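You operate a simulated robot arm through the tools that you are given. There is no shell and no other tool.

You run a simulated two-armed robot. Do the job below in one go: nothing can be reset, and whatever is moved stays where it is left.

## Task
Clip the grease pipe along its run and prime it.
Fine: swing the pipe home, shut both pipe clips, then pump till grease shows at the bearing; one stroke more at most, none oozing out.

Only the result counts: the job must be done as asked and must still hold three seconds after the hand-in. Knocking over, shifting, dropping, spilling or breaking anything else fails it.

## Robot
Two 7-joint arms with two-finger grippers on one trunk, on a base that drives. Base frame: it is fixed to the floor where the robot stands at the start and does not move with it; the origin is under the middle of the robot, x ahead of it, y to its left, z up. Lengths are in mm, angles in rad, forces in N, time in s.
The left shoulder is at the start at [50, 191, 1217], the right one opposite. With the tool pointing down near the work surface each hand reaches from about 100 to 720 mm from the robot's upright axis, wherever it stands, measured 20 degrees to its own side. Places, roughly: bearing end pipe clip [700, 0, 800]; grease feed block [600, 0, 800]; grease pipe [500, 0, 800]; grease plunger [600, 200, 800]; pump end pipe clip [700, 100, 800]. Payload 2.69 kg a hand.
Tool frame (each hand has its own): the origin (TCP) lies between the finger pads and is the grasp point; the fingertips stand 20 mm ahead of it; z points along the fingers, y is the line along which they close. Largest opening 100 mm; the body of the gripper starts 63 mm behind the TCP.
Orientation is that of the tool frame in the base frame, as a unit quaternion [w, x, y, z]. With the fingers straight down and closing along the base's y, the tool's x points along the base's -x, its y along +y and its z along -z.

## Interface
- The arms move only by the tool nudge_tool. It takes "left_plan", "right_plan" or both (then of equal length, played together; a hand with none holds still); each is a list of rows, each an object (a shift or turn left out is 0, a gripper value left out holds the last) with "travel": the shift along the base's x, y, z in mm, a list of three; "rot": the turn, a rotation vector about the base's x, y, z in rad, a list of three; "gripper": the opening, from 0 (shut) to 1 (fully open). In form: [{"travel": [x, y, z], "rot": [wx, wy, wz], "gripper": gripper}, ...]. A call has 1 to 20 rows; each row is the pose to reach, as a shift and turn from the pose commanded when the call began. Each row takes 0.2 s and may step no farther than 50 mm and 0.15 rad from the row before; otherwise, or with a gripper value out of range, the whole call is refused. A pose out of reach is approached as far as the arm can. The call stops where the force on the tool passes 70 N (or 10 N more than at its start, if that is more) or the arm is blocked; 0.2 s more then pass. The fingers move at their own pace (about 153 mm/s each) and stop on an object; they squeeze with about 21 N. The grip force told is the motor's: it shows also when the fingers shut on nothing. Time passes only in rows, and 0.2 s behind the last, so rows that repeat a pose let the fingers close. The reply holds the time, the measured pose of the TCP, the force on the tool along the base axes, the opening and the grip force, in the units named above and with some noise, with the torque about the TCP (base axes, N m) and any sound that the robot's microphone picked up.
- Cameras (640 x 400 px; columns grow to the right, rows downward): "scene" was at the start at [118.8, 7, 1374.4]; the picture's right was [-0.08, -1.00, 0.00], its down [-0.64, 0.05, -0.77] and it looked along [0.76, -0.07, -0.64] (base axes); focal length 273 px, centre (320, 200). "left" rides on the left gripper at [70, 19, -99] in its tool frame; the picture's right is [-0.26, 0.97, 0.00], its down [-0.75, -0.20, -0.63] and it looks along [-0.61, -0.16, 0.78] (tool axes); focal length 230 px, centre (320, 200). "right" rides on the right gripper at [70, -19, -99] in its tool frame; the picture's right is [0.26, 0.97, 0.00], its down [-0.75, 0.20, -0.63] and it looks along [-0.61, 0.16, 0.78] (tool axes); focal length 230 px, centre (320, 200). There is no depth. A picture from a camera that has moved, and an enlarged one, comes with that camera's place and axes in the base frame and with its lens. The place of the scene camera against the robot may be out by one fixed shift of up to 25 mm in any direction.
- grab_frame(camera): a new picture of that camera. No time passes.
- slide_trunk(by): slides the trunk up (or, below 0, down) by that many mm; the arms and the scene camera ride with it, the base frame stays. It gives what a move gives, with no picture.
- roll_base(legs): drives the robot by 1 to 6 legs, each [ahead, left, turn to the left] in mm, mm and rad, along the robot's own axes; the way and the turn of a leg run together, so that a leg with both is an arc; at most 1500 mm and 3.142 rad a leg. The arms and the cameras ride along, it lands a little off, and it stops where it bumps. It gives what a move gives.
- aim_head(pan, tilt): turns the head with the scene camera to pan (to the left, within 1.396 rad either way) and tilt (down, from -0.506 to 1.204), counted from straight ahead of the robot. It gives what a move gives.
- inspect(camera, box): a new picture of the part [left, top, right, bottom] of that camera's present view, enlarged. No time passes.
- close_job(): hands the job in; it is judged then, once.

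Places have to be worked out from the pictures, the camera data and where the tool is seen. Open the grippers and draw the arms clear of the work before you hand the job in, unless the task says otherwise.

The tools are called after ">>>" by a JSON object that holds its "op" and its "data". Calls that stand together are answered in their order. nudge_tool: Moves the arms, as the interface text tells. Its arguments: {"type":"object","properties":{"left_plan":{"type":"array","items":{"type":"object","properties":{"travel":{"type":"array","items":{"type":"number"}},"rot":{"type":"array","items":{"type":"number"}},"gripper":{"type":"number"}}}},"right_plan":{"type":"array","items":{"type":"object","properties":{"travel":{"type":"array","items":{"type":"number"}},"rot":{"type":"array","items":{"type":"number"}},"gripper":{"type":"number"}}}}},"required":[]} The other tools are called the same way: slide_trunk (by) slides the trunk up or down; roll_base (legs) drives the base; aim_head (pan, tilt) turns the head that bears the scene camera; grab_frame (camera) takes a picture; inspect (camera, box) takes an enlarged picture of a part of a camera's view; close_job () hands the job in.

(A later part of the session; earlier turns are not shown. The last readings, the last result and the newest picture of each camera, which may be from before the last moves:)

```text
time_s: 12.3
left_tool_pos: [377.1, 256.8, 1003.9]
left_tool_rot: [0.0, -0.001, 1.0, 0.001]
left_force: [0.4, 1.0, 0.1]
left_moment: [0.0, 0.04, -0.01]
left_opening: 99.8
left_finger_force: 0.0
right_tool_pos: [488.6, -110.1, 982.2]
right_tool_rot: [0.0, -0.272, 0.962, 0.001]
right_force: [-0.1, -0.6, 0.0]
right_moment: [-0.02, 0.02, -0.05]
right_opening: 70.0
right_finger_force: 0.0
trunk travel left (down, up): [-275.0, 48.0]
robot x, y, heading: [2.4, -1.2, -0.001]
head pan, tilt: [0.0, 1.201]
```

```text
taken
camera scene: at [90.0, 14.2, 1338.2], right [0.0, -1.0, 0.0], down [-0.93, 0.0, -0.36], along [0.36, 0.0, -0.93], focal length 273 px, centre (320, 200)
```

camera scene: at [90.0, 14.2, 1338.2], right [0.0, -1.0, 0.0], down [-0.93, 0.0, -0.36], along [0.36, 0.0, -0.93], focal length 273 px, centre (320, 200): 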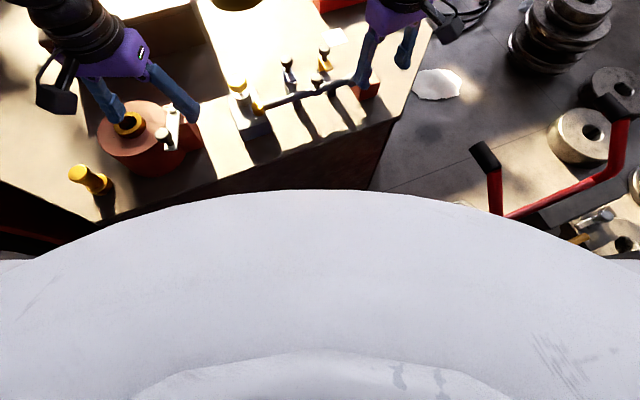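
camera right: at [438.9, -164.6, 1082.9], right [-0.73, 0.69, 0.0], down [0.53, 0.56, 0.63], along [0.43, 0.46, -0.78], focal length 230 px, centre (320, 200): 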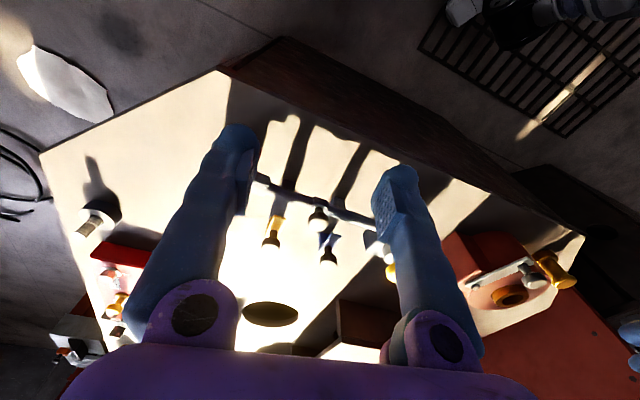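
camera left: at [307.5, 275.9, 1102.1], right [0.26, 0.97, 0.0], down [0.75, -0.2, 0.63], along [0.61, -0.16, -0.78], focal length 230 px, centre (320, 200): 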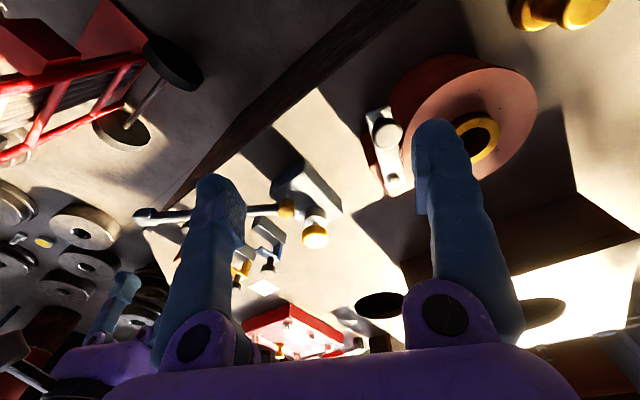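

The bench edge is skewed ~21° (same as the clip line), and a red hand-truck with grips near (361,-315,900) stands close on my right. I look to the right and down to see how much room the base has.

>>> {"op": "aim_head", "data": {"pan": -1.0, "tilt": 1.0}}

>>> {"op": "grab_frame", "data": {"camera": "scene"}}

>>> {"op": "grab_frame", "data": {"camera": "left"}}

>>> {"op": "aim_head", "data": {"pan": 1.0, "tilt": 1.0}}

>>> {"op": "grab_frame", "data": {"camera": "scene"}}

```text
time_s: 13.6
left_tool_pos: [377.2, 257.0, 1004.9]
left_tool_rot: [0.0, 0.001, 1.0, 0.001]
left_force: [0.4, 0.4, 0.5]
left_moment: [-0.01, -0.01, -0.02]
left_opening: 99.9
left_finger_force: 0.1
right_tool_pos: [488.1, -111.0, 982.2]
right_tool_rot: [0.0, -0.273, 0.962, 0.001]
right_force: [-0.2, -0.9, -0.7]
right_moment: [0.02, -0.02, -0.02]
right_opening: 70.0
right_finger_force: 0.1
trunk travel left (down, up): [-275.0, 48.0]
robot x, y, heading: [3.3, -3.5, 0.001]
head pan, tilt: [-1.0, 1.0]
```

```text
taken
camera scene: at [71.7, -44.4, 1350.7], right [-0.84, -0.54, 0.0], down [-0.46, 0.71, -0.54], along [0.29, -0.45, -0.84], focal length 273 px, centre (320, 200)
```

scene: 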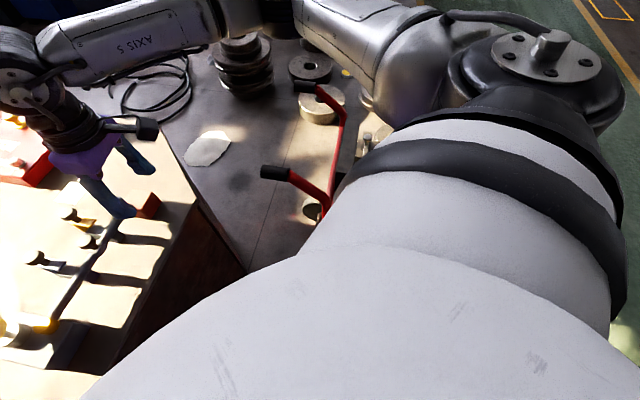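

```text
taken
camera left: at [307.7, 276.6, 1101.8], right [0.26, 0.97, 0.0], down [0.75, -0.2, 0.63], along [0.61, -0.16, -0.78], focal length 230 px, centre (320, 200)
```

left: 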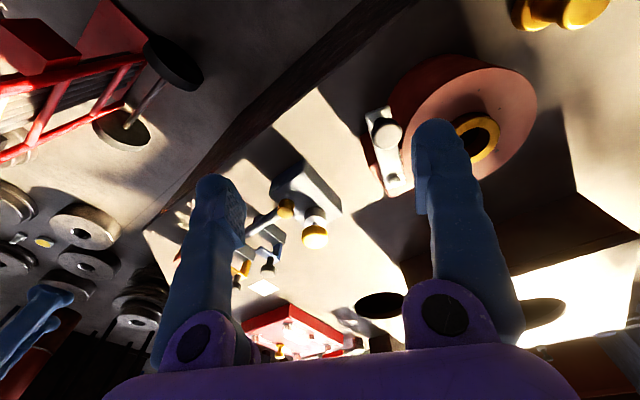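

```text
time_s: 15.5
left_tool_pos: [377.1, 257.2, 1002.9]
left_tool_rot: [0.0, 0.0, 1.0, 0.0]
left_force: [0.3, 0.3, 0.1]
left_moment: [0.02, -0.06, 0.01]
left_opening: 99.9
left_finger_force: 0.1
right_tool_pos: [488.1, -110.5, 982.0]
right_tool_rot: [-0.001, -0.272, 0.962, 0.0]
right_force: [-1.3, -0.3, -0.5]
right_moment: [0.0, 0.0, 0.02]
right_opening: 70.2
right_finger_force: 0.1
trunk travel left (down, up): [-275.0, 48.0]
robot x, y, heading: [0.3, 1.6, -0.005]
head pan, tilt: [1.0, 1.0]
```

```text
taken
camera scene: at [71.7, 72.8, 1350.7], right [0.84, -0.54, 0.0], down [-0.46, -0.71, -0.54], along [0.29, 0.45, -0.84], focal length 273 px, centre (320, 200)
```

scene: 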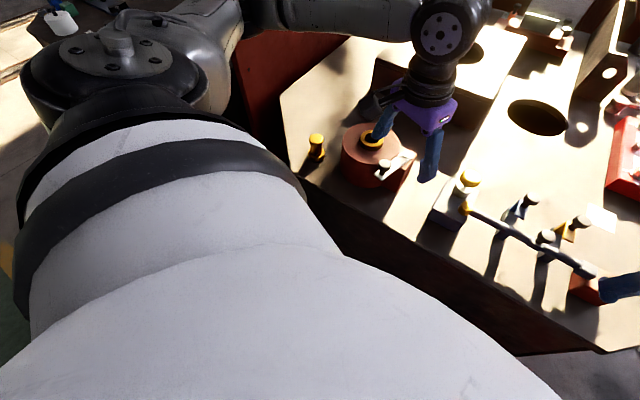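

The torso hides my base, so I can't judge clearance to the bench face. I unwind the right wrist's yaw and pitch it back so that its camera sees the gap between base and bench.

>>> {"op": "nudge_tool", "data": {"right_plan": [{"travel": [-10, 0, 10], "rot": [0, 0, -0.14]}, {"travel": [-20, 0, 20], "rot": [0, 0, -0.28]}, {"travel": [-30, 0, 30], "rot": [0, 0, -0.42]}, {"travel": [-40, 0, 40], "rot": [0, 0, -0.55]}]}}

>>> {"op": "nudge_tool", "data": {"right_plan": [{"travel": [0, 0, 10], "rot": [0, 0.14, 0]}, {"travel": [0, 0, 20], "rot": [0, 0.28, 0]}, {"travel": [0, 0, 30], "rot": [0, 0.42, 0]}, {"travel": [0, 0, 40], "rot": [0, 0.56, 0]}, {"travel": [0, 0, 50], "rot": [0, 0.7, 0]}]}}

>>> {"op": "grab_frame", "data": {"camera": "right"}}

```text
time_s: 16.5
left_tool_pos: [377.7, 257.7, 1003.9]
left_tool_rot: [0.0, 0.001, 1.0, 0.0]
left_force: [-0.1, 0.6, -0.4]
left_moment: [0.0, 0.0, -0.01]
left_opening: 100.1
left_finger_force: 0.1
right_tool_pos: [448.7, -111.4, 1024.6]
right_tool_rot: [0.0, 0.0, 1.0, 0.001]
right_force: [0.2, 0.0, -0.2]
right_moment: [-0.01, 0.03, 0.0]
right_opening: 69.9
right_finger_force: 0.0
trunk travel left (down, up): [-275.0, 48.0]
robot x, y, heading: [-0.7, 0.5, 0.005]
head pan, tilt: [1.0, 1.0]
```

```text
time_s: 17.7
left_tool_pos: [376.9, 257.0, 1003.2]
left_tool_rot: [0.0, 0.0, 1.0, 0.001]
left_force: [0.4, 0.1, -0.3]
left_moment: [-0.02, 0.01, -0.01]
left_opening: 100.1
left_finger_force: 0.1
right_tool_pos: [447.3, -111.1, 1074.6]
right_tool_rot: [-0.343, -0.001, 0.939, 0.001]
right_force: [0.6, 0.0, -1.0]
right_moment: [-0.01, 0.01, 0.0]
right_opening: 69.9
right_finger_force: 0.1
trunk travel left (down, up): [-275.0, 48.0]
robot x, y, heading: [0.3, 2.6, -0.002]
head pan, tilt: [1.0, 1.0]
```

```text
taken
camera right: at [459.6, -129.1, 1196.0], right [-0.2, 0.97, 0.17], down [0.98, 0.2, 0.0], along [-0.04, 0.16, -0.99], focal length 230 px, centre (320, 200)
```

right: 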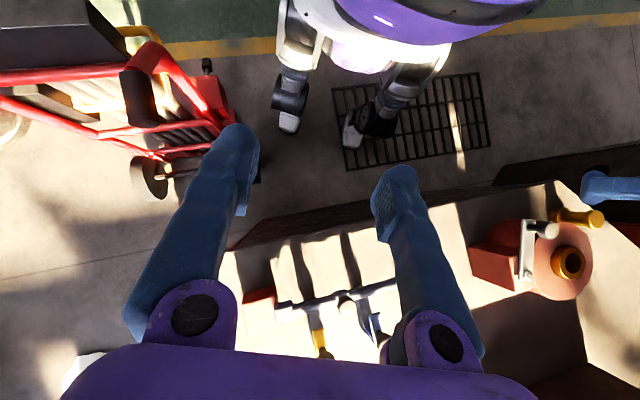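

My feet end around x≈83 with ~400 mm of free floor to the bench, and the hand-truck stays well to the right. I drive forward 110 mm and slightly left.

>>> {"op": "roll_base", "data": {"legs": [[110, 20, 0]]}}

>>> {"op": "aim_head", "data": {"pan": 0.0, "tilt": 0.85}}

>>> {"op": "nudge_tool", "data": {"right_plan": [{"travel": [-15, 0, 0], "rot": [0, -0.14, 0]}, {"travel": [-30, 0, 0], "rot": [0, -0.28, 0]}, {"travel": [-50, -20, 0], "rot": [0, -0.42, 0]}, {"travel": [-70, -40, 0], "rot": [0, -0.56, 0]}, {"travel": [-90, -60, 0], "rot": [0, -0.7, 0]}]}}

>>> {"op": "grab_frame", "data": {"camera": "scene"}}

```text
time_s: 19.1
left_tool_pos: [478.5, 294.4, 1004.8]
left_tool_rot: [-0.001, 0.001, 1.0, 0.0]
left_force: [0.0, 0.0, 0.1]
left_moment: [0.02, 0.01, -0.03]
left_opening: 99.8
left_finger_force: 0.1
right_tool_pos: [548.5, -74.5, 1074.8]
right_tool_rot: [-0.343, 0.001, 0.939, 0.002]
right_force: [-0.2, -0.3, -1.3]
right_moment: [0.01, -0.01, -0.01]
right_opening: 70.1
right_finger_force: 0.0
trunk travel left (down, up): [-275.0, 48.0]
robot x, y, heading: [101.9, 35.5, -0.008]
head pan, tilt: [1.0, 1.0]
stopped in leg 1: the robot was blocked; the commanded pose is now the measured one
```

```text
time_s: 20.3
left_tool_pos: [476.5, 292.8, 1003.7]
left_tool_rot: [0.0, 0.001, 1.0, 0.0]
left_force: [0.2, -0.1, -0.2]
left_moment: [-0.01, 0.02, -0.02]
left_opening: 99.7
left_finger_force: 0.0
right_tool_pos: [546.9, -75.1, 1074.5]
right_tool_rot: [-0.342, 0.001, 0.94, 0.002]
right_force: [0.5, 0.6, 0.5]
right_moment: [-0.01, -0.02, 0.02]
right_opening: 70.0
right_finger_force: 0.1
trunk travel left (down, up): [-275.0, 48.0]
robot x, y, heading: [97.3, 38.1, -0.005]
head pan, tilt: [0.0, 0.85]
```

```text
time_s: 21.5
left_tool_pos: [476.9, 293.3, 1004.6]
left_tool_rot: [0.0, 0.001, 1.0, 0.0]
left_force: [-0.3, 0.3, 0.4]
left_moment: [-0.03, -0.03, -0.03]
left_opening: 99.9
left_finger_force: 0.1
right_tool_pos: [456.6, -134.7, 1073.8]
right_tool_rot: [0.002, 0.0, 1.0, 0.003]
right_force: [0.5, 0.1, -0.6]
right_moment: [0.0, 0.0, 0.0]
right_opening: 69.8
right_finger_force: 0.1
trunk travel left (down, up): [-275.0, 48.0]
robot x, y, heading: [103.9, 39.1, -0.005]
head pan, tilt: [0.0, 0.85]
```

```text
taken
camera scene: at [211.2, 50.6, 1362.0], right [0.0, -1.0, 0.0], down [-0.75, 0.0, -0.66], along [0.66, 0.0, -0.75], focal length 273 px, centre (320, 200)
```

scene: 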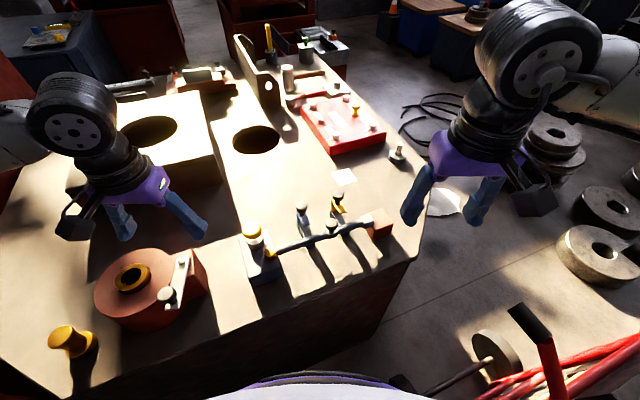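

The base was stopped about 10 mm short (robot now ≈(101,38)), but the truck grip and the clip knobs project exactly where they did before, so nothing shifted. I zoom on the work.

>>> {"op": "inspect", "data": {"camera": "scene", "box": [230, 180, 400, 290]}}

>>> {"op": "grab_frame", "data": {"camera": "left"}}

>>> {"op": "grab_frame", "data": {"camera": "right"}}

```text
3.64 times, centred on (315, 235) of scene
camera zoom: at [211.2, 50.6, 1362.0], right [0.0, -1.0, 0.0], down [-0.75, 0.0, -0.66], along [0.66, 0.0, -0.75], focal length 992 px, centre (338, 73)
```

zoom: 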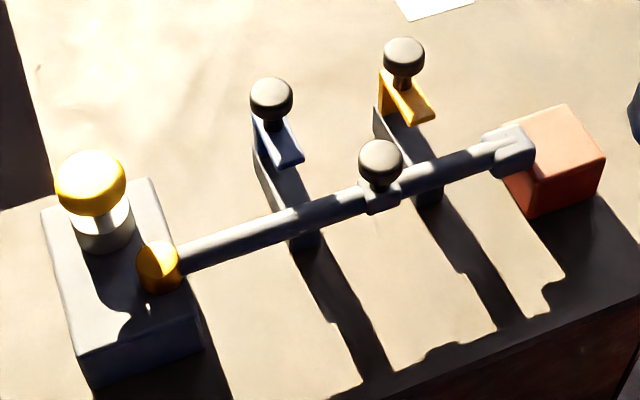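

```text
taken
camera left: at [407.7, 312.6, 1102.3], right [0.26, 0.97, 0.0], down [0.75, -0.2, 0.63], along [0.61, -0.16, -0.78], focal length 230 px, centre (320, 200)
```

left: 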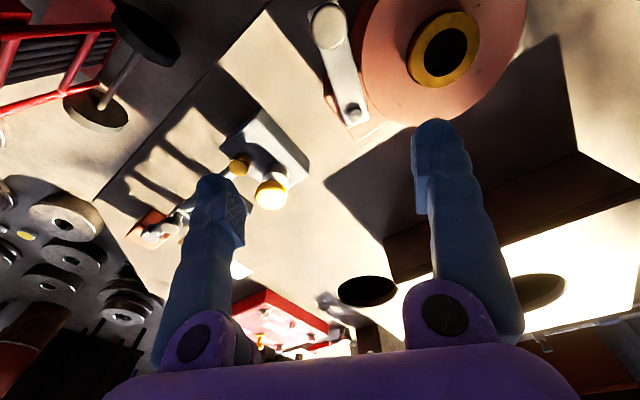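

```text
taken
camera right: at [387.5, -153.9, 1173.0], right [-0.26, 0.97, 0.0], down [0.75, 0.2, 0.63], along [0.61, 0.17, -0.77], focal length 230 px, centre (320, 200)
```

right: 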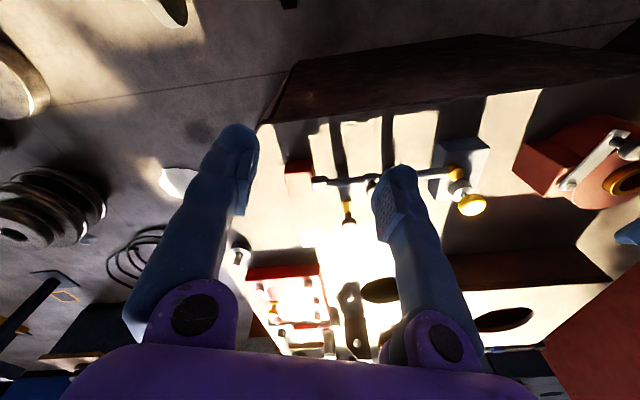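

The fitting sits over the cube's near edge. I return the right hand to the pipe knob (≈(608,9)), yawed to the pipe's line, to test gently whether a hard home stop lies further on.

>>> {"op": "nudge_tool", "data": {"right_plan": [{"travel": [30, 29, -28], "rot": [0, 0, 0.07]}, {"travel": [60, 58, -56], "rot": [0, 0, 0.15]}, {"travel": [90, 86, -84], "rot": [0, 0, 0.23]}, {"travel": [120, 114, -112], "rot": [0, 0, 0.31]}, {"travel": [151, 143, -140], "rot": [0, 0, 0.385]}, {"travel": [151, 143, -140], "rot": [0, 0, 0.385]}]}}

>>> {"op": "grab_frame", "data": {"camera": "right"}}

```text
refused: row 1 steps farther than a row can; nothing moved
```

```text
taken
camera right: at [387.5, -153.9, 1173.0], right [-0.26, 0.97, 0.0], down [0.75, 0.2, 0.63], along [0.61, 0.17, -0.77], focal length 230 px, centre (320, 200)
```

right: 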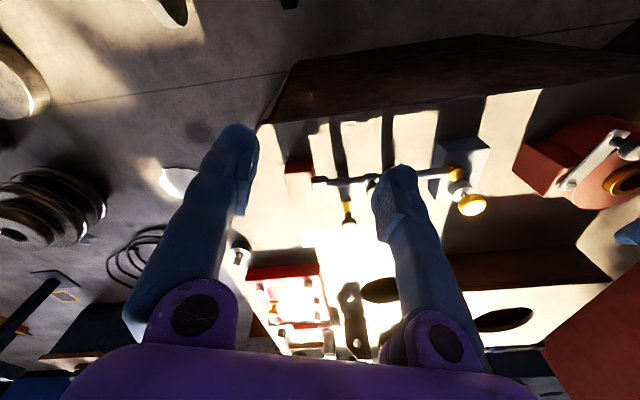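

Step length was slightly over 50 mm; I use one more row.

>>> {"op": "nudge_tool", "data": {"right_plan": [{"travel": [25, 24, -23], "rot": [0, 0, 0.065]}, {"travel": [50, 48, -46], "rot": [0, 0, 0.13]}, {"travel": [75, 72, -70], "rot": [0, 0, 0.195]}, {"travel": [100, 96, -94], "rot": [0, 0, 0.26]}, {"travel": [126, 120, -117], "rot": [0, 0, 0.325]}, {"travel": [151, 143, -140], "rot": [0, 0, 0.385]}, {"travel": [151, 143, -140], "rot": [0, 0, 0.385]}]}}

>>> {"op": "grab_frame", "data": {"camera": "right"}}

```text
time_s: 23.1
left_tool_pos: [477.3, 292.6, 1004.0]
left_tool_rot: [0.0, 0.001, 1.0, 0.0]
left_force: [0.3, -0.3, -0.2]
left_moment: [0.01, 0.01, 0.01]
left_opening: 100.2
left_finger_force: 0.1
right_tool_pos: [608.9, 9.8, 935.2]
right_tool_rot: [-0.001, -0.191, 0.982, 0.001]
right_force: [-0.1, -0.5, 0.1]
right_moment: [0.01, 0.03, -0.02]
right_opening: 70.0
right_finger_force: 0.1
trunk travel left (down, up): [-275.0, 48.0]
robot x, y, heading: [101.7, 34.7, -0.004]
head pan, tilt: [0.0, 0.85]
```

```text
taken
camera right: at [552.4, -33.8, 1034.9], right [-0.6, 0.8, 0.0], down [0.62, 0.47, 0.63], along [0.5, 0.38, -0.78], focal length 230 px, centre (320, 200)
```

right: 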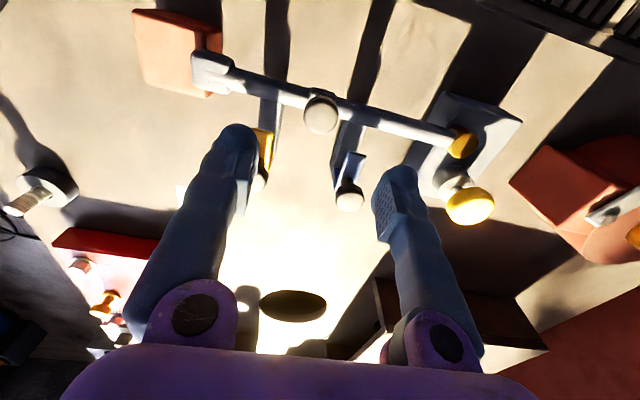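

Zooming on the fitting versus the cube from this nearer view.

>>> {"op": "inspect", "data": {"camera": "right", "box": [120, 0, 290, 120]}}

>>> {"op": "inspect", "data": {"camera": "right", "box": [230, 80, 400, 220]}}

```text
3.33 times, centred on (205, 60) of right
camera zoom: at [552.4, -33.8, 1034.9], right [-0.6, 0.8, 0.0], down [0.62, 0.47, 0.63], along [0.5, 0.38, -0.78], focal length 767 px, centre (703, 667)
```

zoom: 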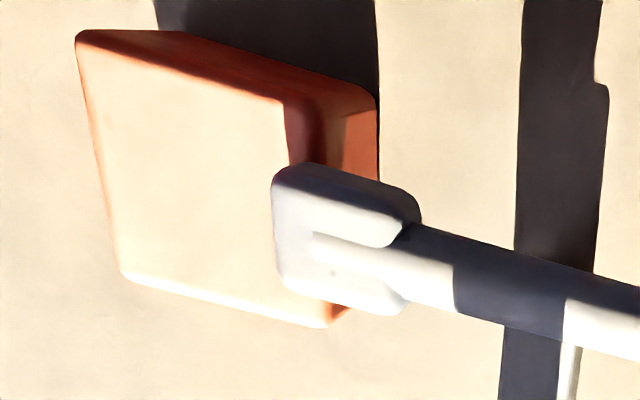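

```text
2.86 times, centred on (315, 150) of right
camera zoom: at [552.4, -33.8, 1034.9], right [-0.6, 0.8, 0.0], down [0.62, 0.47, 0.63], along [0.5, 0.38, -0.78], focal length 657 px, centre (334, 343)
```

zoom: 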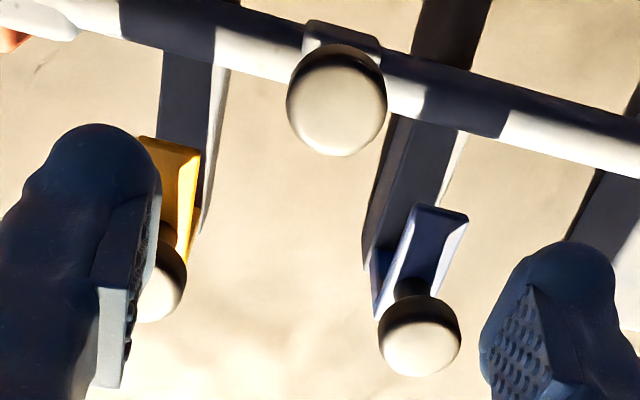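

The fitting is roughly centred on the cube edge, so home is ~21–22°. I grip the pipe knob again and push tangentially a few mm to feel for the stop.

>>> {"op": "nudge_tool", "data": {"right_plan": [{"travel": [-3, -3, -45]}, {"travel": [-3, -3, -91]}, {"travel": [-3, -3, -91], "gripper": 0.2}, {"travel": [-3, -3, -91], "gripper": 0.2}, {"travel": [-3, -3, -91], "gripper": 0.2}]}}

>>> {"op": "nudge_tool", "data": {"right_plan": [{"travel": [1.4, 0.5, 0], "rot": [0, 0, 0.01]}, {"travel": [2.8, 1.0, 0], "rot": [0, 0, 0.02]}, {"travel": [4.2, 1.6, 0], "rot": [0, 0, 0.03]}, {"travel": [4.2, 1.6, 0], "rot": [0, 0, 0.03]}]}}

```text
time_s: 24.3
left_tool_pos: [480.0, 294.8, 1002.4]
left_tool_rot: [-0.002, 0.0, 1.0, -0.001]
left_force: [0.3, 0.2, 0.6]
left_moment: [-0.02, 0.01, 0.03]
left_opening: 100.0
left_finger_force: 0.0
right_tool_pos: [604.5, 8.5, 837.9]
right_tool_rot: [-0.004, -0.193, 0.981, 0.003]
right_force: [-5.8, 14.9, -35.9]
right_moment: [0.02, -0.21, -0.07]
right_opening: 24.7
right_finger_force: 45.4
trunk travel left (down, up): [-275.0, 48.0]
robot x, y, heading: [96.8, 36.0, -0.0]
head pan, tilt: [0.0, 0.85]
```

```text
time_s: 25.3
left_tool_pos: [479.8, 295.2, 1002.4]
left_tool_rot: [-0.001, 0.001, 1.0, -0.001]
left_force: [-0.3, 0.1, -0.6]
left_moment: [-0.01, -0.03, -0.01]
left_opening: 100.1
left_finger_force: 0.0
right_tool_pos: [606.4, 6.1, 838.3]
right_tool_rot: [-0.008, -0.208, 0.978, 0.002]
right_force: [-19.1, 18.9, -41.2]
right_moment: [-0.06, -0.14, -0.55]
right_opening: 24.4
right_finger_force: 45.5
trunk travel left (down, up): [-275.0, 48.0]
robot x, y, heading: [100.5, 36.7, -0.003]
head pan, tilt: [0.0, 0.85]
```

The hand is pulled down ~36 N by the knob's shape, and pushing 4.5 mm gained ~1 mm with ~11 N tangential resistance — likely the home stop. I relieve the vertical load and push another few mm to confirm.

>>> {"op": "nudge_tool", "data": {"right_plan": [{"travel": [0, 0, -3]}, {"travel": [0, 0, -6]}, {"travel": [1.8, 0.7, -6]}, {"travel": [3.7, 1.5, -6]}, {"travel": [3.7, 1.5, -6]}]}}

>>> {"op": "inspect", "data": {"camera": "scene", "box": [230, 180, 400, 290]}}

```text
time_s: 26.5
left_tool_pos: [475.9, 293.8, 1005.2]
left_tool_rot: [0.001, 0.001, 1.0, 0.0]
left_force: [0.0, -0.3, 0.4]
left_moment: [-0.01, -0.02, -0.03]
left_opening: 99.9
left_finger_force: 0.1
right_tool_pos: [608.3, 8.7, 836.7]
right_tool_rot: [-0.004, -0.207, 0.978, 0.004]
right_force: [-37.8, -1.0, -2.2]
right_moment: [-0.05, 0.37, 0.09]
right_opening: 24.2
right_finger_force: 45.2
trunk travel left (down, up): [-275.0, 48.0]
robot x, y, heading: [100.0, 31.7, -0.001]
head pan, tilt: [0.0, 0.85]
```

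```text
3.64 times, centred on (315, 235) of scene
camera zoom: at [208.4, 51.2, 1362.3], right [0.0, -1.0, 0.0], down [-0.75, 0.0, -0.66], along [0.66, 0.0, -0.75], focal length 992 px, centre (338, 73)
```

zoom: 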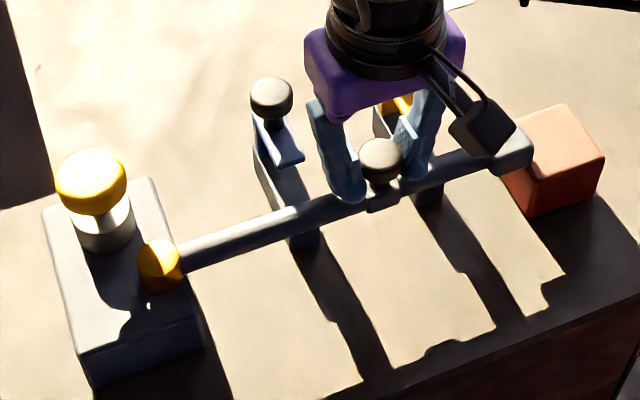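

The pipe did not budge under ~35 N: that is the home stop. I ease off, release, and lift the right hand over toward the yellow clip knob at (692,-11).

>>> {"op": "nudge_tool", "data": {"right_plan": [{"travel": [-2.8, -1.1, 0]}, {"travel": [-5.2, -2.1, 0]}, {"travel": [-5.2, -2.1, 0], "gripper": 0.6}, {"travel": [-5.2, -2.1, 0], "gripper": 0.6}, {"travel": [-5.2, -2.1, 45]}, {"travel": [-5.2, -2.1, 90]}, {"travel": [36, -15, 95], "rot": [0, 0, -0.03]}, {"travel": [78, -22, 95], "rot": [0, 0, -0.03]}, {"travel": [78, -22, 95], "rot": [0, 0, -0.03]}]}}

>>> {"op": "grab_frame", "data": {"camera": "right"}}

>>> {"op": "inspect", "data": {"camera": "scene", "box": [230, 180, 400, 290]}}

```text
time_s: 28.5
left_tool_pos: [477.3, 294.5, 1003.6]
left_tool_rot: [0.0, 0.0, 1.0, 0.0]
left_force: [0.0, 0.3, -0.5]
left_moment: [-0.01, 0.03, 0.02]
left_opening: 99.9
left_finger_force: 0.1
right_tool_pos: [691.2, -12.4, 931.7]
right_tool_rot: [0.0, -0.192, 0.981, 0.003]
right_force: [-0.1, 0.0, -0.5]
right_moment: [0.01, 0.0, 0.03]
right_opening: 59.9
right_finger_force: 0.0
trunk travel left (down, up): [-275.0, 48.0]
robot x, y, heading: [98.7, 36.9, -0.005]
head pan, tilt: [0.0, 0.85]
```

```text
taken
camera right: at [635.8, -56.1, 1031.4], right [-0.6, 0.8, 0.0], down [0.62, 0.47, 0.63], along [0.5, 0.38, -0.78], focal length 230 px, centre (320, 200)
```

right: 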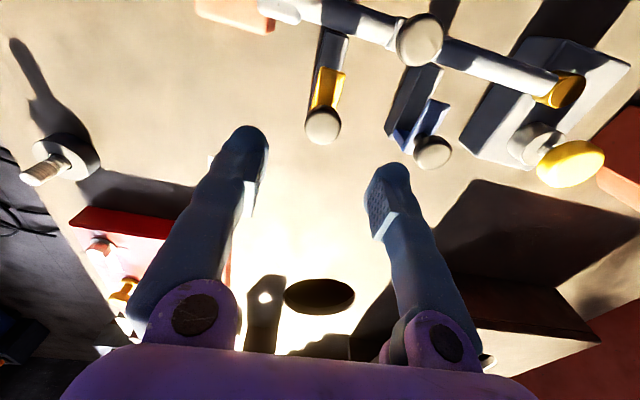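

```text
3.64 times, centred on (315, 235) of scene
camera zoom: at [211.9, 51.0, 1361.9], right [0.0, -1.0, 0.0], down [-0.75, 0.0, -0.66], along [0.66, 0.0, -0.75], focal length 992 px, centre (338, 73)
```

zoom: 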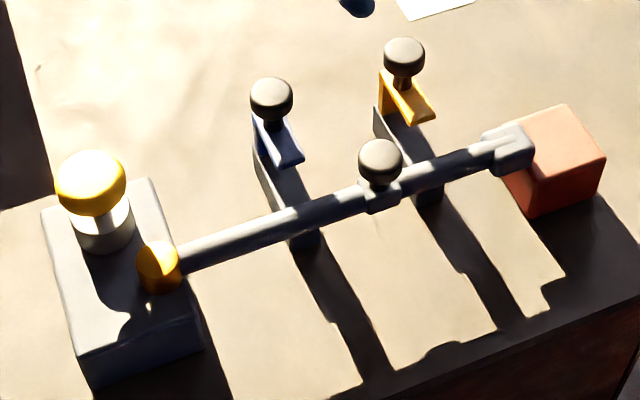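

The yellow knob is at ≈(694,-10). I zoom on this clear view of both jaws to settle how they close.

>>> {"op": "inspect", "data": {"camera": "right", "box": [270, 10, 480, 180]}}

```text
2.35 times, centred on (375, 95) of right
camera zoom: at [635.8, -56.1, 1031.4], right [-0.6, 0.8, 0.0], down [0.62, 0.47, 0.63], along [0.5, 0.38, -0.78], focal length 541 px, centre (191, 447)
```

zoom: 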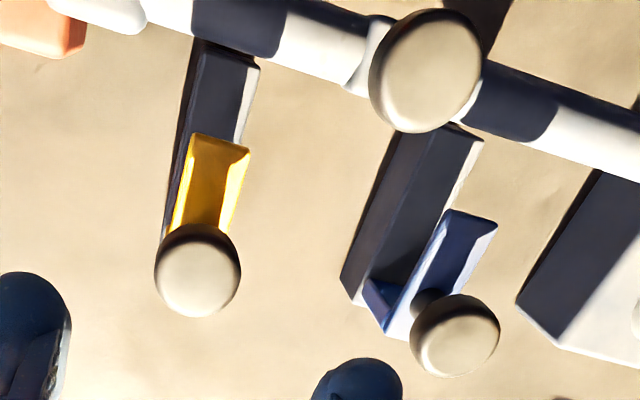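

The jaws sit on the bars like slides opening toward the pipe. I descend, grip the yellow knob, then pull a small 6 mm toward the pipe to test its freedom.

>>> {"op": "nudge_tool", "data": {"right_plan": [{"travel": [2.5, 2, -40], "gripper": 0.6}, {"travel": [2.5, 2, -82], "gripper": 0.6}, {"travel": [2.5, 2, -82], "gripper": 0.2}, {"travel": [2.5, 2, -82], "gripper": 0.2}]}}

>>> {"op": "nudge_tool", "data": {"right_plan": [{"travel": [-2.8, -1.1, 0]}, {"travel": [-5.6, -2.2, 0]}, {"travel": [-5.6, -2.2, 0]}]}}

>>> {"op": "grab_frame", "data": {"camera": "right"}}

>>> {"op": "inspect", "data": {"camera": "scene", "box": [280, 170, 400, 260]}}

```text
time_s: 29.5
left_tool_pos: [478.3, 294.2, 1002.9]
left_tool_rot: [-0.001, 0.001, 1.0, 0.0]
left_force: [0.3, 0.1, 0.5]
left_moment: [0.01, -0.02, 0.01]
left_opening: 100.0
left_finger_force: 0.1
right_tool_pos: [694.8, -9.3, 847.0]
right_tool_rot: [-0.002, -0.192, 0.981, 0.002]
right_force: [-4.1, 5.7, -16.5]
right_moment: [0.07, -0.28, 0.0]
right_opening: 24.6
right_finger_force: 45.0
trunk travel left (down, up): [-275.0, 48.0]
robot x, y, heading: [103.0, 35.9, -0.001]
head pan, tilt: [0.0, 0.85]
```

```text
time_s: 30.3
left_tool_pos: [480.3, 295.0, 1001.8]
left_tool_rot: [-0.001, 0.001, 1.0, -0.001]
left_force: [0.6, 0.1, -0.4]
left_moment: [0.02, 0.05, 0.01]
left_opening: 100.0
left_finger_force: 0.1
right_tool_pos: [688.9, -12.0, 846.0]
right_tool_rot: [-0.003, -0.193, 0.981, 0.001]
right_force: [-4.0, 14.1, -30.8]
right_moment: [0.3, -0.8, -0.18]
right_opening: 24.5
right_finger_force: 45.1
trunk travel left (down, up): [-275.0, 48.0]
robot x, y, heading: [98.8, 34.0, -0.004]
head pan, tilt: [0.0, 0.85]
```

```text
taken
camera right: at [632.6, -55.5, 946.8], right [-0.6, 0.8, 0.01], down [0.62, 0.47, 0.63], along [0.5, 0.38, -0.78], focal length 230 px, centre (320, 200)
```

right: 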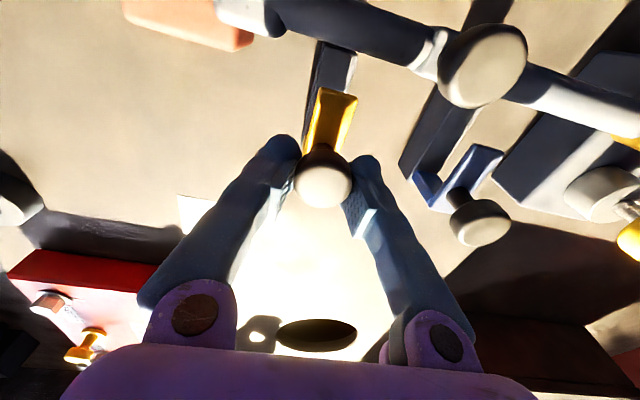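

```text
4.44 times, centred on (340, 215) of scene
camera zoom: at [214.7, 52.6, 1361.3], right [0.0, -1.0, 0.0], down [-0.75, 0.0, -0.66], along [0.66, 0.0, -0.75], focal length 1213 px, centre (231, 133)
```

zoom: 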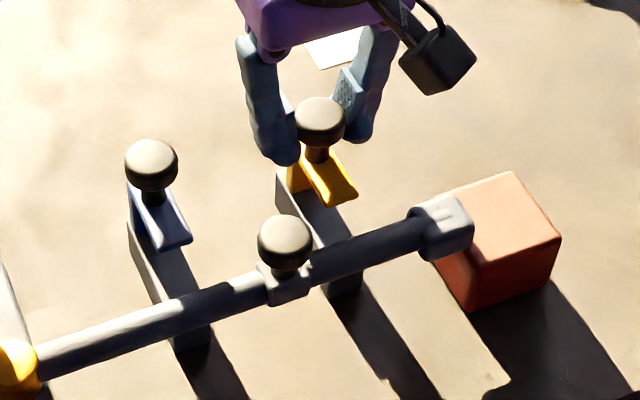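

The knob moved 6 mm with little sideways force but the downward pull grew to 31 N, hinting at either a hinge arc or the knob's taper. I zoom to see whether the jaw tilted or slid.

>>> {"op": "inspect", "data": {"camera": "right", "box": [280, 30, 380, 220]}}

>>> {"op": "inspect", "data": {"camera": "scene", "box": [300, 180, 360, 235]}}

>>> {"op": "inspect", "data": {"camera": "left", "box": [120, 150, 320, 290]}}

```text
2.11 times, centred on (330, 125) of right
camera zoom: at [632.6, -55.5, 946.8], right [-0.6, 0.8, 0.01], down [0.62, 0.47, 0.63], along [0.5, 0.38, -0.78], focal length 484 px, centre (299, 358)
```

zoom: 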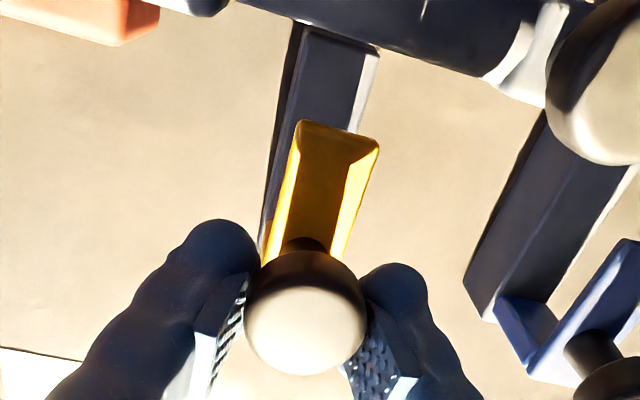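

```text
7.27 times, centred on (330, 208) of scene
camera zoom: at [214.7, 52.6, 1361.3], right [0.0, -1.0, 0.0], down [-0.75, 0.0, -0.66], along [0.66, 0.0, -0.75], focal length 1985 px, centre (247, 146)
```

zoom: 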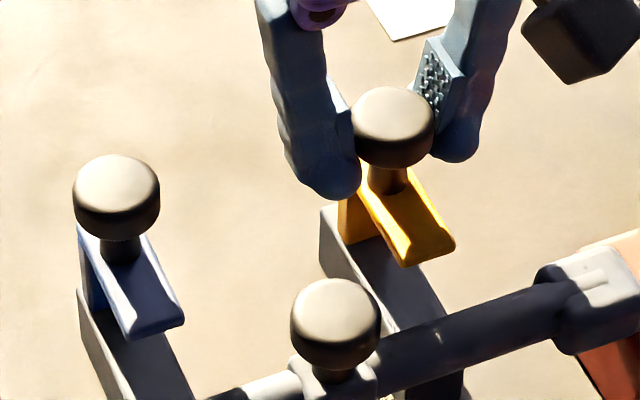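

```text
2.86 times, centred on (220, 220) of left
camera zoom: at [410.3, 314.2, 1100.6], right [0.26, 0.97, 0.0], down [0.75, -0.2, 0.63], along [0.61, -0.16, -0.78], focal length 657 px, centre (606, 143)
```

zoom: 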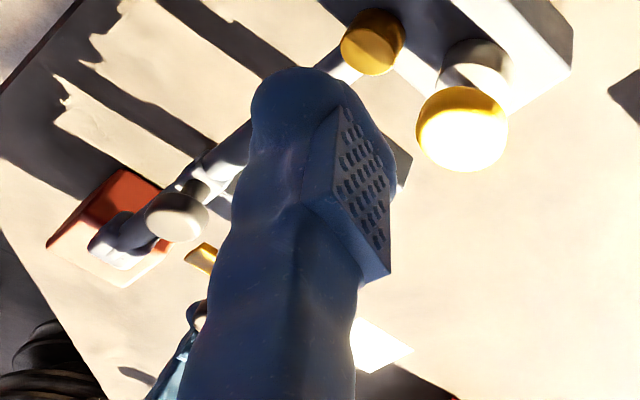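

The jaw has slid along its bar without tilting, so it is a slide. I relieve the vertical load and slide it further toward the pipe.

>>> {"op": "nudge_tool", "data": {"right_plan": [{"travel": [0, 0, -4]}, {"travel": [-5.6, -2.2, -4]}, {"travel": [-11.1, -4.4, -4]}, {"travel": [-16.7, -6.7, -4]}, {"travel": [-22.3, -8.9, -4]}, {"travel": [-27.9, -11.1, -4]}]}}

>>> {"op": "inspect", "data": {"camera": "scene", "box": [280, 170, 400, 260]}}

>>> {"op": "inspect", "data": {"camera": "right", "box": [230, 0, 430, 220]}}

```text
time_s: 31.7
left_tool_pos: [477.7, 294.3, 1002.6]
left_tool_rot: [0.0, 0.002, 1.0, 0.0]
left_force: [-0.3, 0.5, 0.7]
left_moment: [0.0, -0.03, -0.01]
left_opening: 100.0
left_finger_force: 0.1
right_tool_pos: [660.3, -24.6, 846.6]
right_tool_rot: [-0.001, -0.191, 0.982, 0.002]
right_force: [-4.8, 11.8, -4.5]
right_moment: [0.34, -0.54, 0.19]
right_opening: 24.2
right_finger_force: 45.6
trunk travel left (down, up): [-275.0, 48.0]
robot x, y, heading: [99.1, 35.7, -0.002]
head pan, tilt: [0.0, 0.85]
```

```text
4.44 times, centred on (340, 215) of scene
camera zoom: at [212.0, 52.4, 1361.9], right [0.0, -1.0, 0.0], down [-0.75, 0.0, -0.66], along [0.66, 0.0, -0.75], focal length 1213 px, centre (231, 133)
```

zoom: 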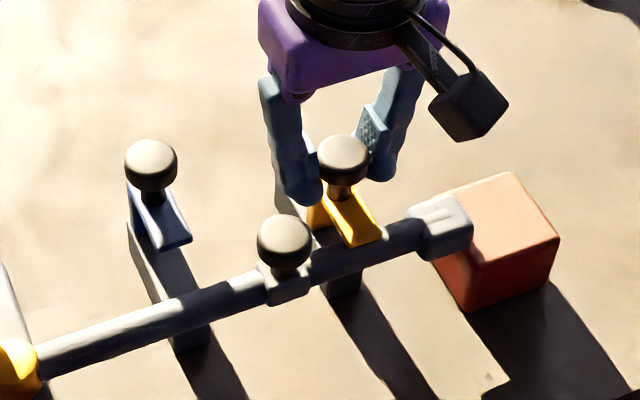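

```text
1.82 times, centred on (330, 110) of right
camera zoom: at [603.4, -67.1, 946.3], right [-0.6, 0.8, 0.0], down [0.62, 0.47, 0.63], along [0.5, 0.38, -0.78], focal length 418 px, centre (302, 364)
```

zoom: 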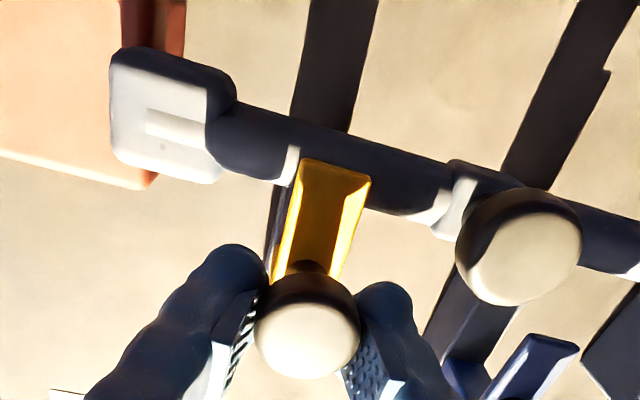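

The plate is going over the pipe freely. I continue 12 mm more.

>>> {"op": "nudge_tool", "data": {"right_plan": [{"travel": [-3.7, -1.5, 0]}, {"travel": [-7.4, -3.0, 0]}, {"travel": [-11.1, -4.4, 0]}, {"travel": [-11.1, -4.4, 0]}]}}

>>> {"op": "inspect", "data": {"camera": "right", "box": [230, 0, 430, 220]}}

```text
time_s: 32.7
left_tool_pos: [480.0, 295.3, 1001.1]
left_tool_rot: [-0.002, 0.0, 1.0, -0.001]
left_force: [-0.6, -0.3, 0.3]
left_moment: [-0.02, 0.01, -0.01]
left_opening: 100.4
left_finger_force: 0.1
right_tool_pos: [653.9, -25.9, 846.2]
right_tool_rot: [0.002, -0.192, 0.981, 0.002]
right_force: [23.0, 23.6, -8.7]
right_moment: [-0.28, 0.24, -0.31]
right_opening: 24.0
right_finger_force: 44.6
trunk travel left (down, up): [-275.0, 48.0]
robot x, y, heading: [101.3, 38.1, -0.006]
head pan, tilt: [0.0, 0.85]
```

```text
1.82 times, centred on (330, 110) of right
camera zoom: at [596.2, -70.1, 945.8], right [-0.6, 0.8, 0.0], down [0.62, 0.46, 0.63], along [0.51, 0.38, -0.77], focal length 418 px, centre (302, 364)
```

zoom: 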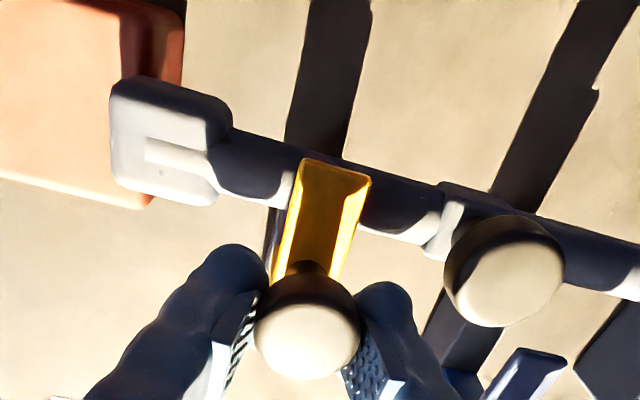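

Resistance along the slide rose to ~30 N after 43 mm of travel; the plate now spans the pipe. I check that the pipe is unmoved and whether this is the end stop.

>>> {"op": "inspect", "data": {"camera": "scene", "box": [280, 170, 400, 260]}}

>>> {"op": "inspect", "data": {"camera": "scene", "box": [310, 190, 370, 245]}}

```text
4.44 times, centred on (340, 215) of scene
camera zoom: at [215.5, 53.9, 1361.4], right [0.0, -1.0, 0.0], down [-0.75, 0.0, -0.66], along [0.66, 0.0, -0.75], focal length 1213 px, centre (231, 133)
```

zoom: 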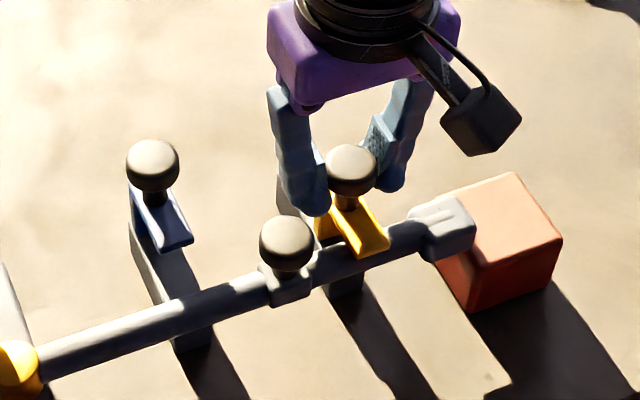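

```text
7.27 times, centred on (340, 218) of scene
camera zoom: at [215.5, 53.9, 1361.4], right [0.0, -1.0, 0.0], down [-0.75, 0.0, -0.66], along [0.66, 0.0, -0.75], focal length 1985 px, centre (174, 73)
```

zoom: 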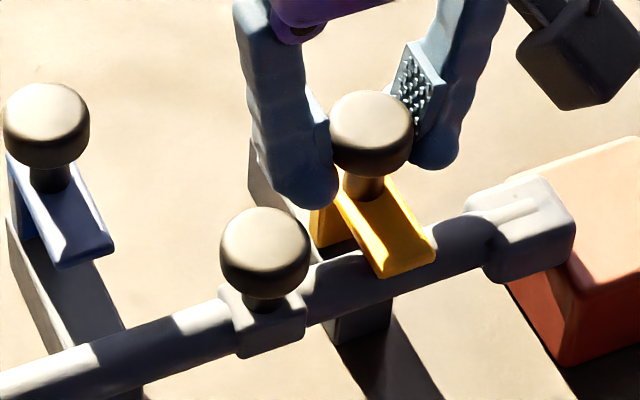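

The pipe has not shifted (only the view moved 2 px). I push 3 mm further to confirm it's a hard stop rather than friction.

>>> {"op": "nudge_tool", "data": {"right_plan": [{"travel": [-1.4, -0.6, 0]}, {"travel": [-2.8, -1.1, 0]}, {"travel": [-2.8, -1.1, 0]}]}}

>>> {"op": "inspect", "data": {"camera": "scene", "box": [310, 190, 370, 245]}}

```text
time_s: 33.5
left_tool_pos: [480.5, 295.1, 1002.5]
left_tool_rot: [-0.002, 0.001, 1.0, -0.001]
left_force: [0.8, 0.4, 0.0]
left_moment: [0.0, -0.01, 0.0]
left_opening: 100.1
left_finger_force: 0.0
right_tool_pos: [651.2, -27.9, 844.8]
right_tool_rot: [0.002, -0.191, 0.982, 0.004]
right_force: [31.8, 21.1, -6.0]
right_moment: [0.15, -0.26, -0.07]
right_opening: 24.2
right_finger_force: 45.1
trunk travel left (down, up): [-275.0, 48.0]
robot x, y, heading: [100.4, 39.7, -0.002]
head pan, tilt: [0.0, 0.85]
```

```text
7.27 times, centred on (340, 218) of scene
camera zoom: at [215.8, 53.4, 1361.5], right [0.0, -1.0, 0.0], down [-0.75, 0.0, -0.66], along [0.66, 0.0, -0.75], focal length 1985 px, centre (174, 73)
```

zoom: 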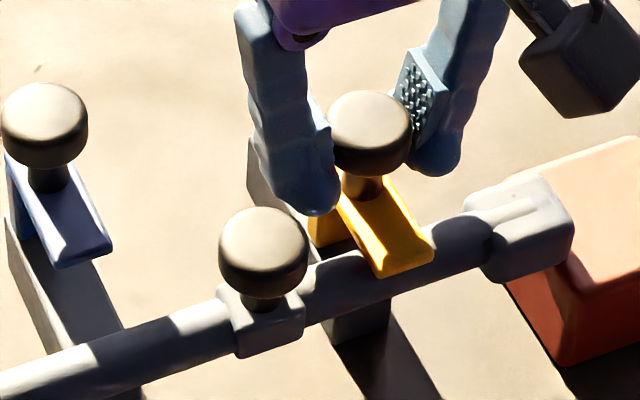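

That is the slide's end stop (force rises, jaw still). I unload the arm, open slightly and lift off the yellow clip.

>>> {"op": "nudge_tool", "data": {"right_plan": [{"travel": [2.5, 1.0, 0]}, {"travel": [4.6, 1.9, 0]}, {"travel": [4.6, 1.9, 0], "gripper": 0.45}, {"travel": [4.6, 1.9, 0], "gripper": 0.45}, {"travel": [4.6, 1.9, 45]}, {"travel": [4.6, 1.9, 90]}, {"travel": [-20, -38, 100]}, {"travel": [-50, -78, 110]}, {"travel": [-80, -118, 120]}, {"travel": [-110, -158, 120]}]}}

>>> {"op": "inspect", "data": {"camera": "scene", "box": [230, 180, 400, 290]}}

>>> {"op": "inspect", "data": {"camera": "scene", "box": [310, 190, 370, 245]}}

```text
refused: row 8 steps farther than a row can; nothing moved
```

```text
3.64 times, centred on (315, 235) of scene
camera zoom: at [215.8, 53.4, 1361.5], right [0.0, -1.0, 0.0], down [-0.75, 0.0, -0.66], along [0.66, 0.0, -0.75], focal length 992 px, centre (338, 73)
```

zoom: 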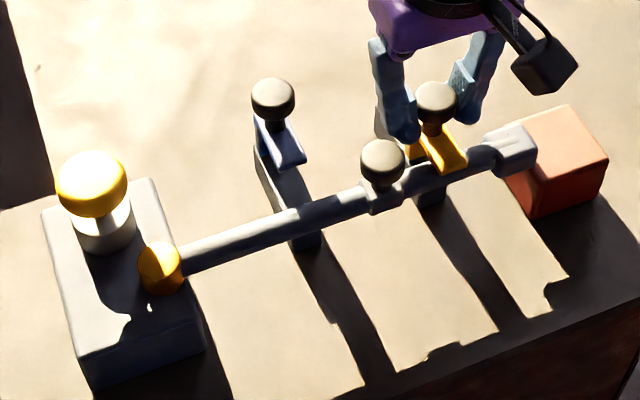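

```text
7.27 times, centred on (340, 218) of scene
camera zoom: at [215.8, 53.4, 1361.5], right [0.0, -1.0, 0.0], down [-0.75, 0.0, -0.66], along [0.66, 0.0, -0.75], focal length 1985 px, centre (174, 73)
```

zoom: 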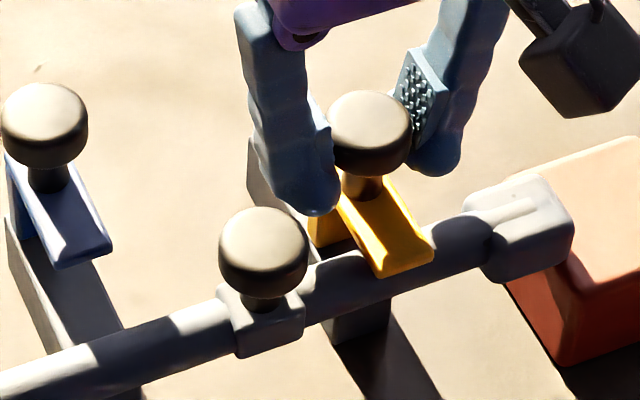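

One retreat row was just over 50 mm; I resend with shorter steps.

>>> {"op": "nudge_tool", "data": {"right_plan": [{"travel": [2.5, 1.0, 0]}, {"travel": [4.6, 1.9, 0]}, {"travel": [4.6, 1.9, 0], "gripper": 0.45}, {"travel": [4.6, 1.9, 0], "gripper": 0.45}, {"travel": [4.6, 1.9, 45]}, {"travel": [4.6, 1.9, 90]}, {"travel": [-20, -30, 100]}, {"travel": [-45, -65, 110]}, {"travel": [-70, -100, 120]}, {"travel": [-95, -135, 120]}, {"travel": [-115, -170, 120]}]}}

>>> {"op": "inspect", "data": {"camera": "scene", "box": [230, 180, 400, 290]}}

>>> {"op": "inspect", "data": {"camera": "scene", "box": [310, 190, 370, 245]}}

```text
time_s: 35.9
left_tool_pos: [478.6, 292.4, 1002.8]
left_tool_rot: [0.001, 0.001, 1.0, 0.001]
left_force: [0.4, 0.1, -0.1]
left_moment: [0.0, -0.01, 0.02]
left_opening: 99.8
left_finger_force: 0.1
right_tool_pos: [529.5, -203.0, 968.2]
right_tool_rot: [0.001, -0.192, 0.981, 0.002]
right_force: [0.3, -1.0, -0.2]
right_moment: [0.0, 0.02, 0.01]
right_opening: 44.9
right_finger_force: 0.1
trunk travel left (down, up): [-275.0, 48.0]
robot x, y, heading: [99.3, 37.2, 0.002]
head pan, tilt: [0.0, 0.85]
```

```text
3.64 times, centred on (315, 235) of scene
camera zoom: at [211.4, 50.5, 1361.9], right [0.0, -1.0, 0.0], down [-0.75, 0.0, -0.66], along [0.66, 0.0, -0.75], focal length 992 px, centre (338, 73)
```

zoom: 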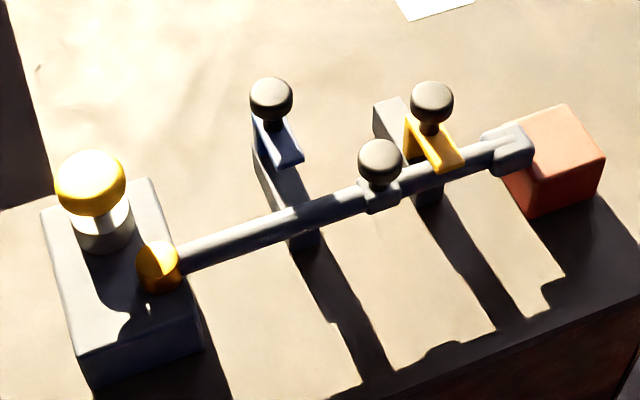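

```text
7.27 times, centred on (340, 218) of scene
camera zoom: at [211.4, 50.5, 1361.9], right [0.0, -1.0, 0.0], down [-0.75, 0.0, -0.66], along [0.66, 0.0, -0.75], focal length 1985 px, centre (174, 73)
```

zoom: 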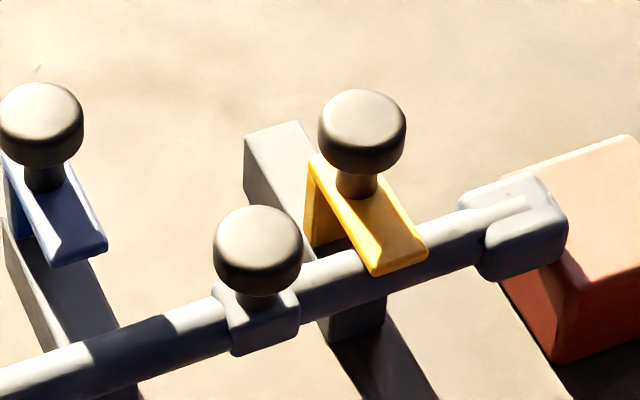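

Yellow clip is shut over the pipe. Now the left hand goes over the blue knob at (654,81,841), yawed to the pipe line.

>>> {"op": "nudge_tool", "data": {"left_plan": [{"travel": [25, -30, -10], "rot": [0, 0, 0.055], "gripper": 0.6}, {"travel": [50, -60, -20], "rot": [0, 0, 0.11]}, {"travel": [75, -91, -30], "rot": [0, 0, 0.165]}, {"travel": [100, -121, -40], "rot": [0, 0, 0.22]}, {"travel": [125, -151, -50], "rot": [0, 0, 0.275]}, {"travel": [150, -182, -60], "rot": [0, 0, 0.33]}, {"travel": [175, -212, -71], "rot": [0, 0, 0.385]}, {"travel": [175, -212, -71], "rot": [0, 0, 0.385]}]}}

>>> {"op": "grab_frame", "data": {"camera": "left"}}

>>> {"op": "inspect", "data": {"camera": "scene", "box": [230, 180, 400, 290]}}

```text
time_s: 37.7
left_tool_pos: [653.8, 81.4, 933.6]
left_tool_rot: [0.0, -0.192, 0.981, 0.0]
left_force: [-0.9, -0.4, 0.2]
left_moment: [-0.01, -0.01, 0.01]
left_opening: 60.0
left_finger_force: 0.1
right_tool_pos: [529.4, -202.1, 968.6]
right_tool_rot: [0.0, -0.192, 0.981, 0.002]
right_force: [0.1, -0.1, 1.1]
right_moment: [0.0, -0.01, 0.02]
right_opening: 45.0
right_finger_force: 0.0
trunk travel left (down, up): [-275.0, 48.0]
robot x, y, heading: [100.9, 37.2, -0.005]
head pan, tilt: [0.0, 0.85]
```

```text
taken
camera left: at [582.9, 73.8, 1030.7], right [-0.12, 0.99, 0.0], down [0.77, 0.1, 0.63], along [0.62, 0.08, -0.78], focal length 230 px, centre (320, 200)
```

left: 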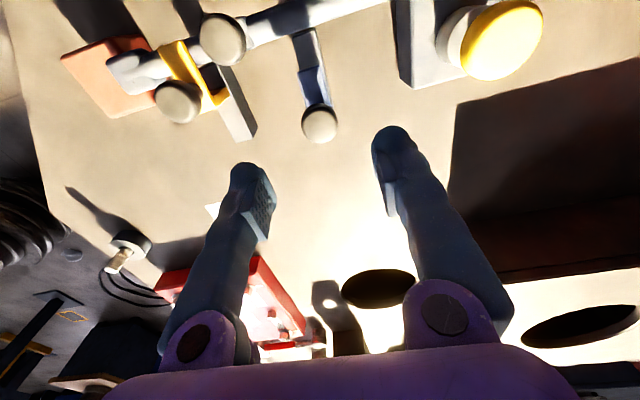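

```text
3.64 times, centred on (315, 235) of scene
camera zoom: at [211.8, 52.0, 1361.9], right [0.0, -1.0, 0.0], down [-0.75, 0.0, -0.66], along [0.66, 0.0, -0.75], focal length 992 px, centre (338, 73)
```

zoom: 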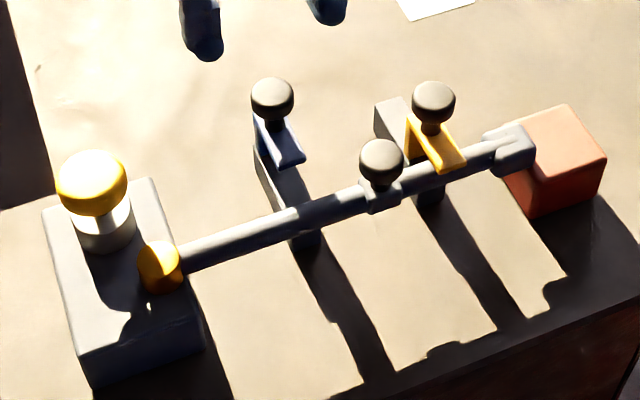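

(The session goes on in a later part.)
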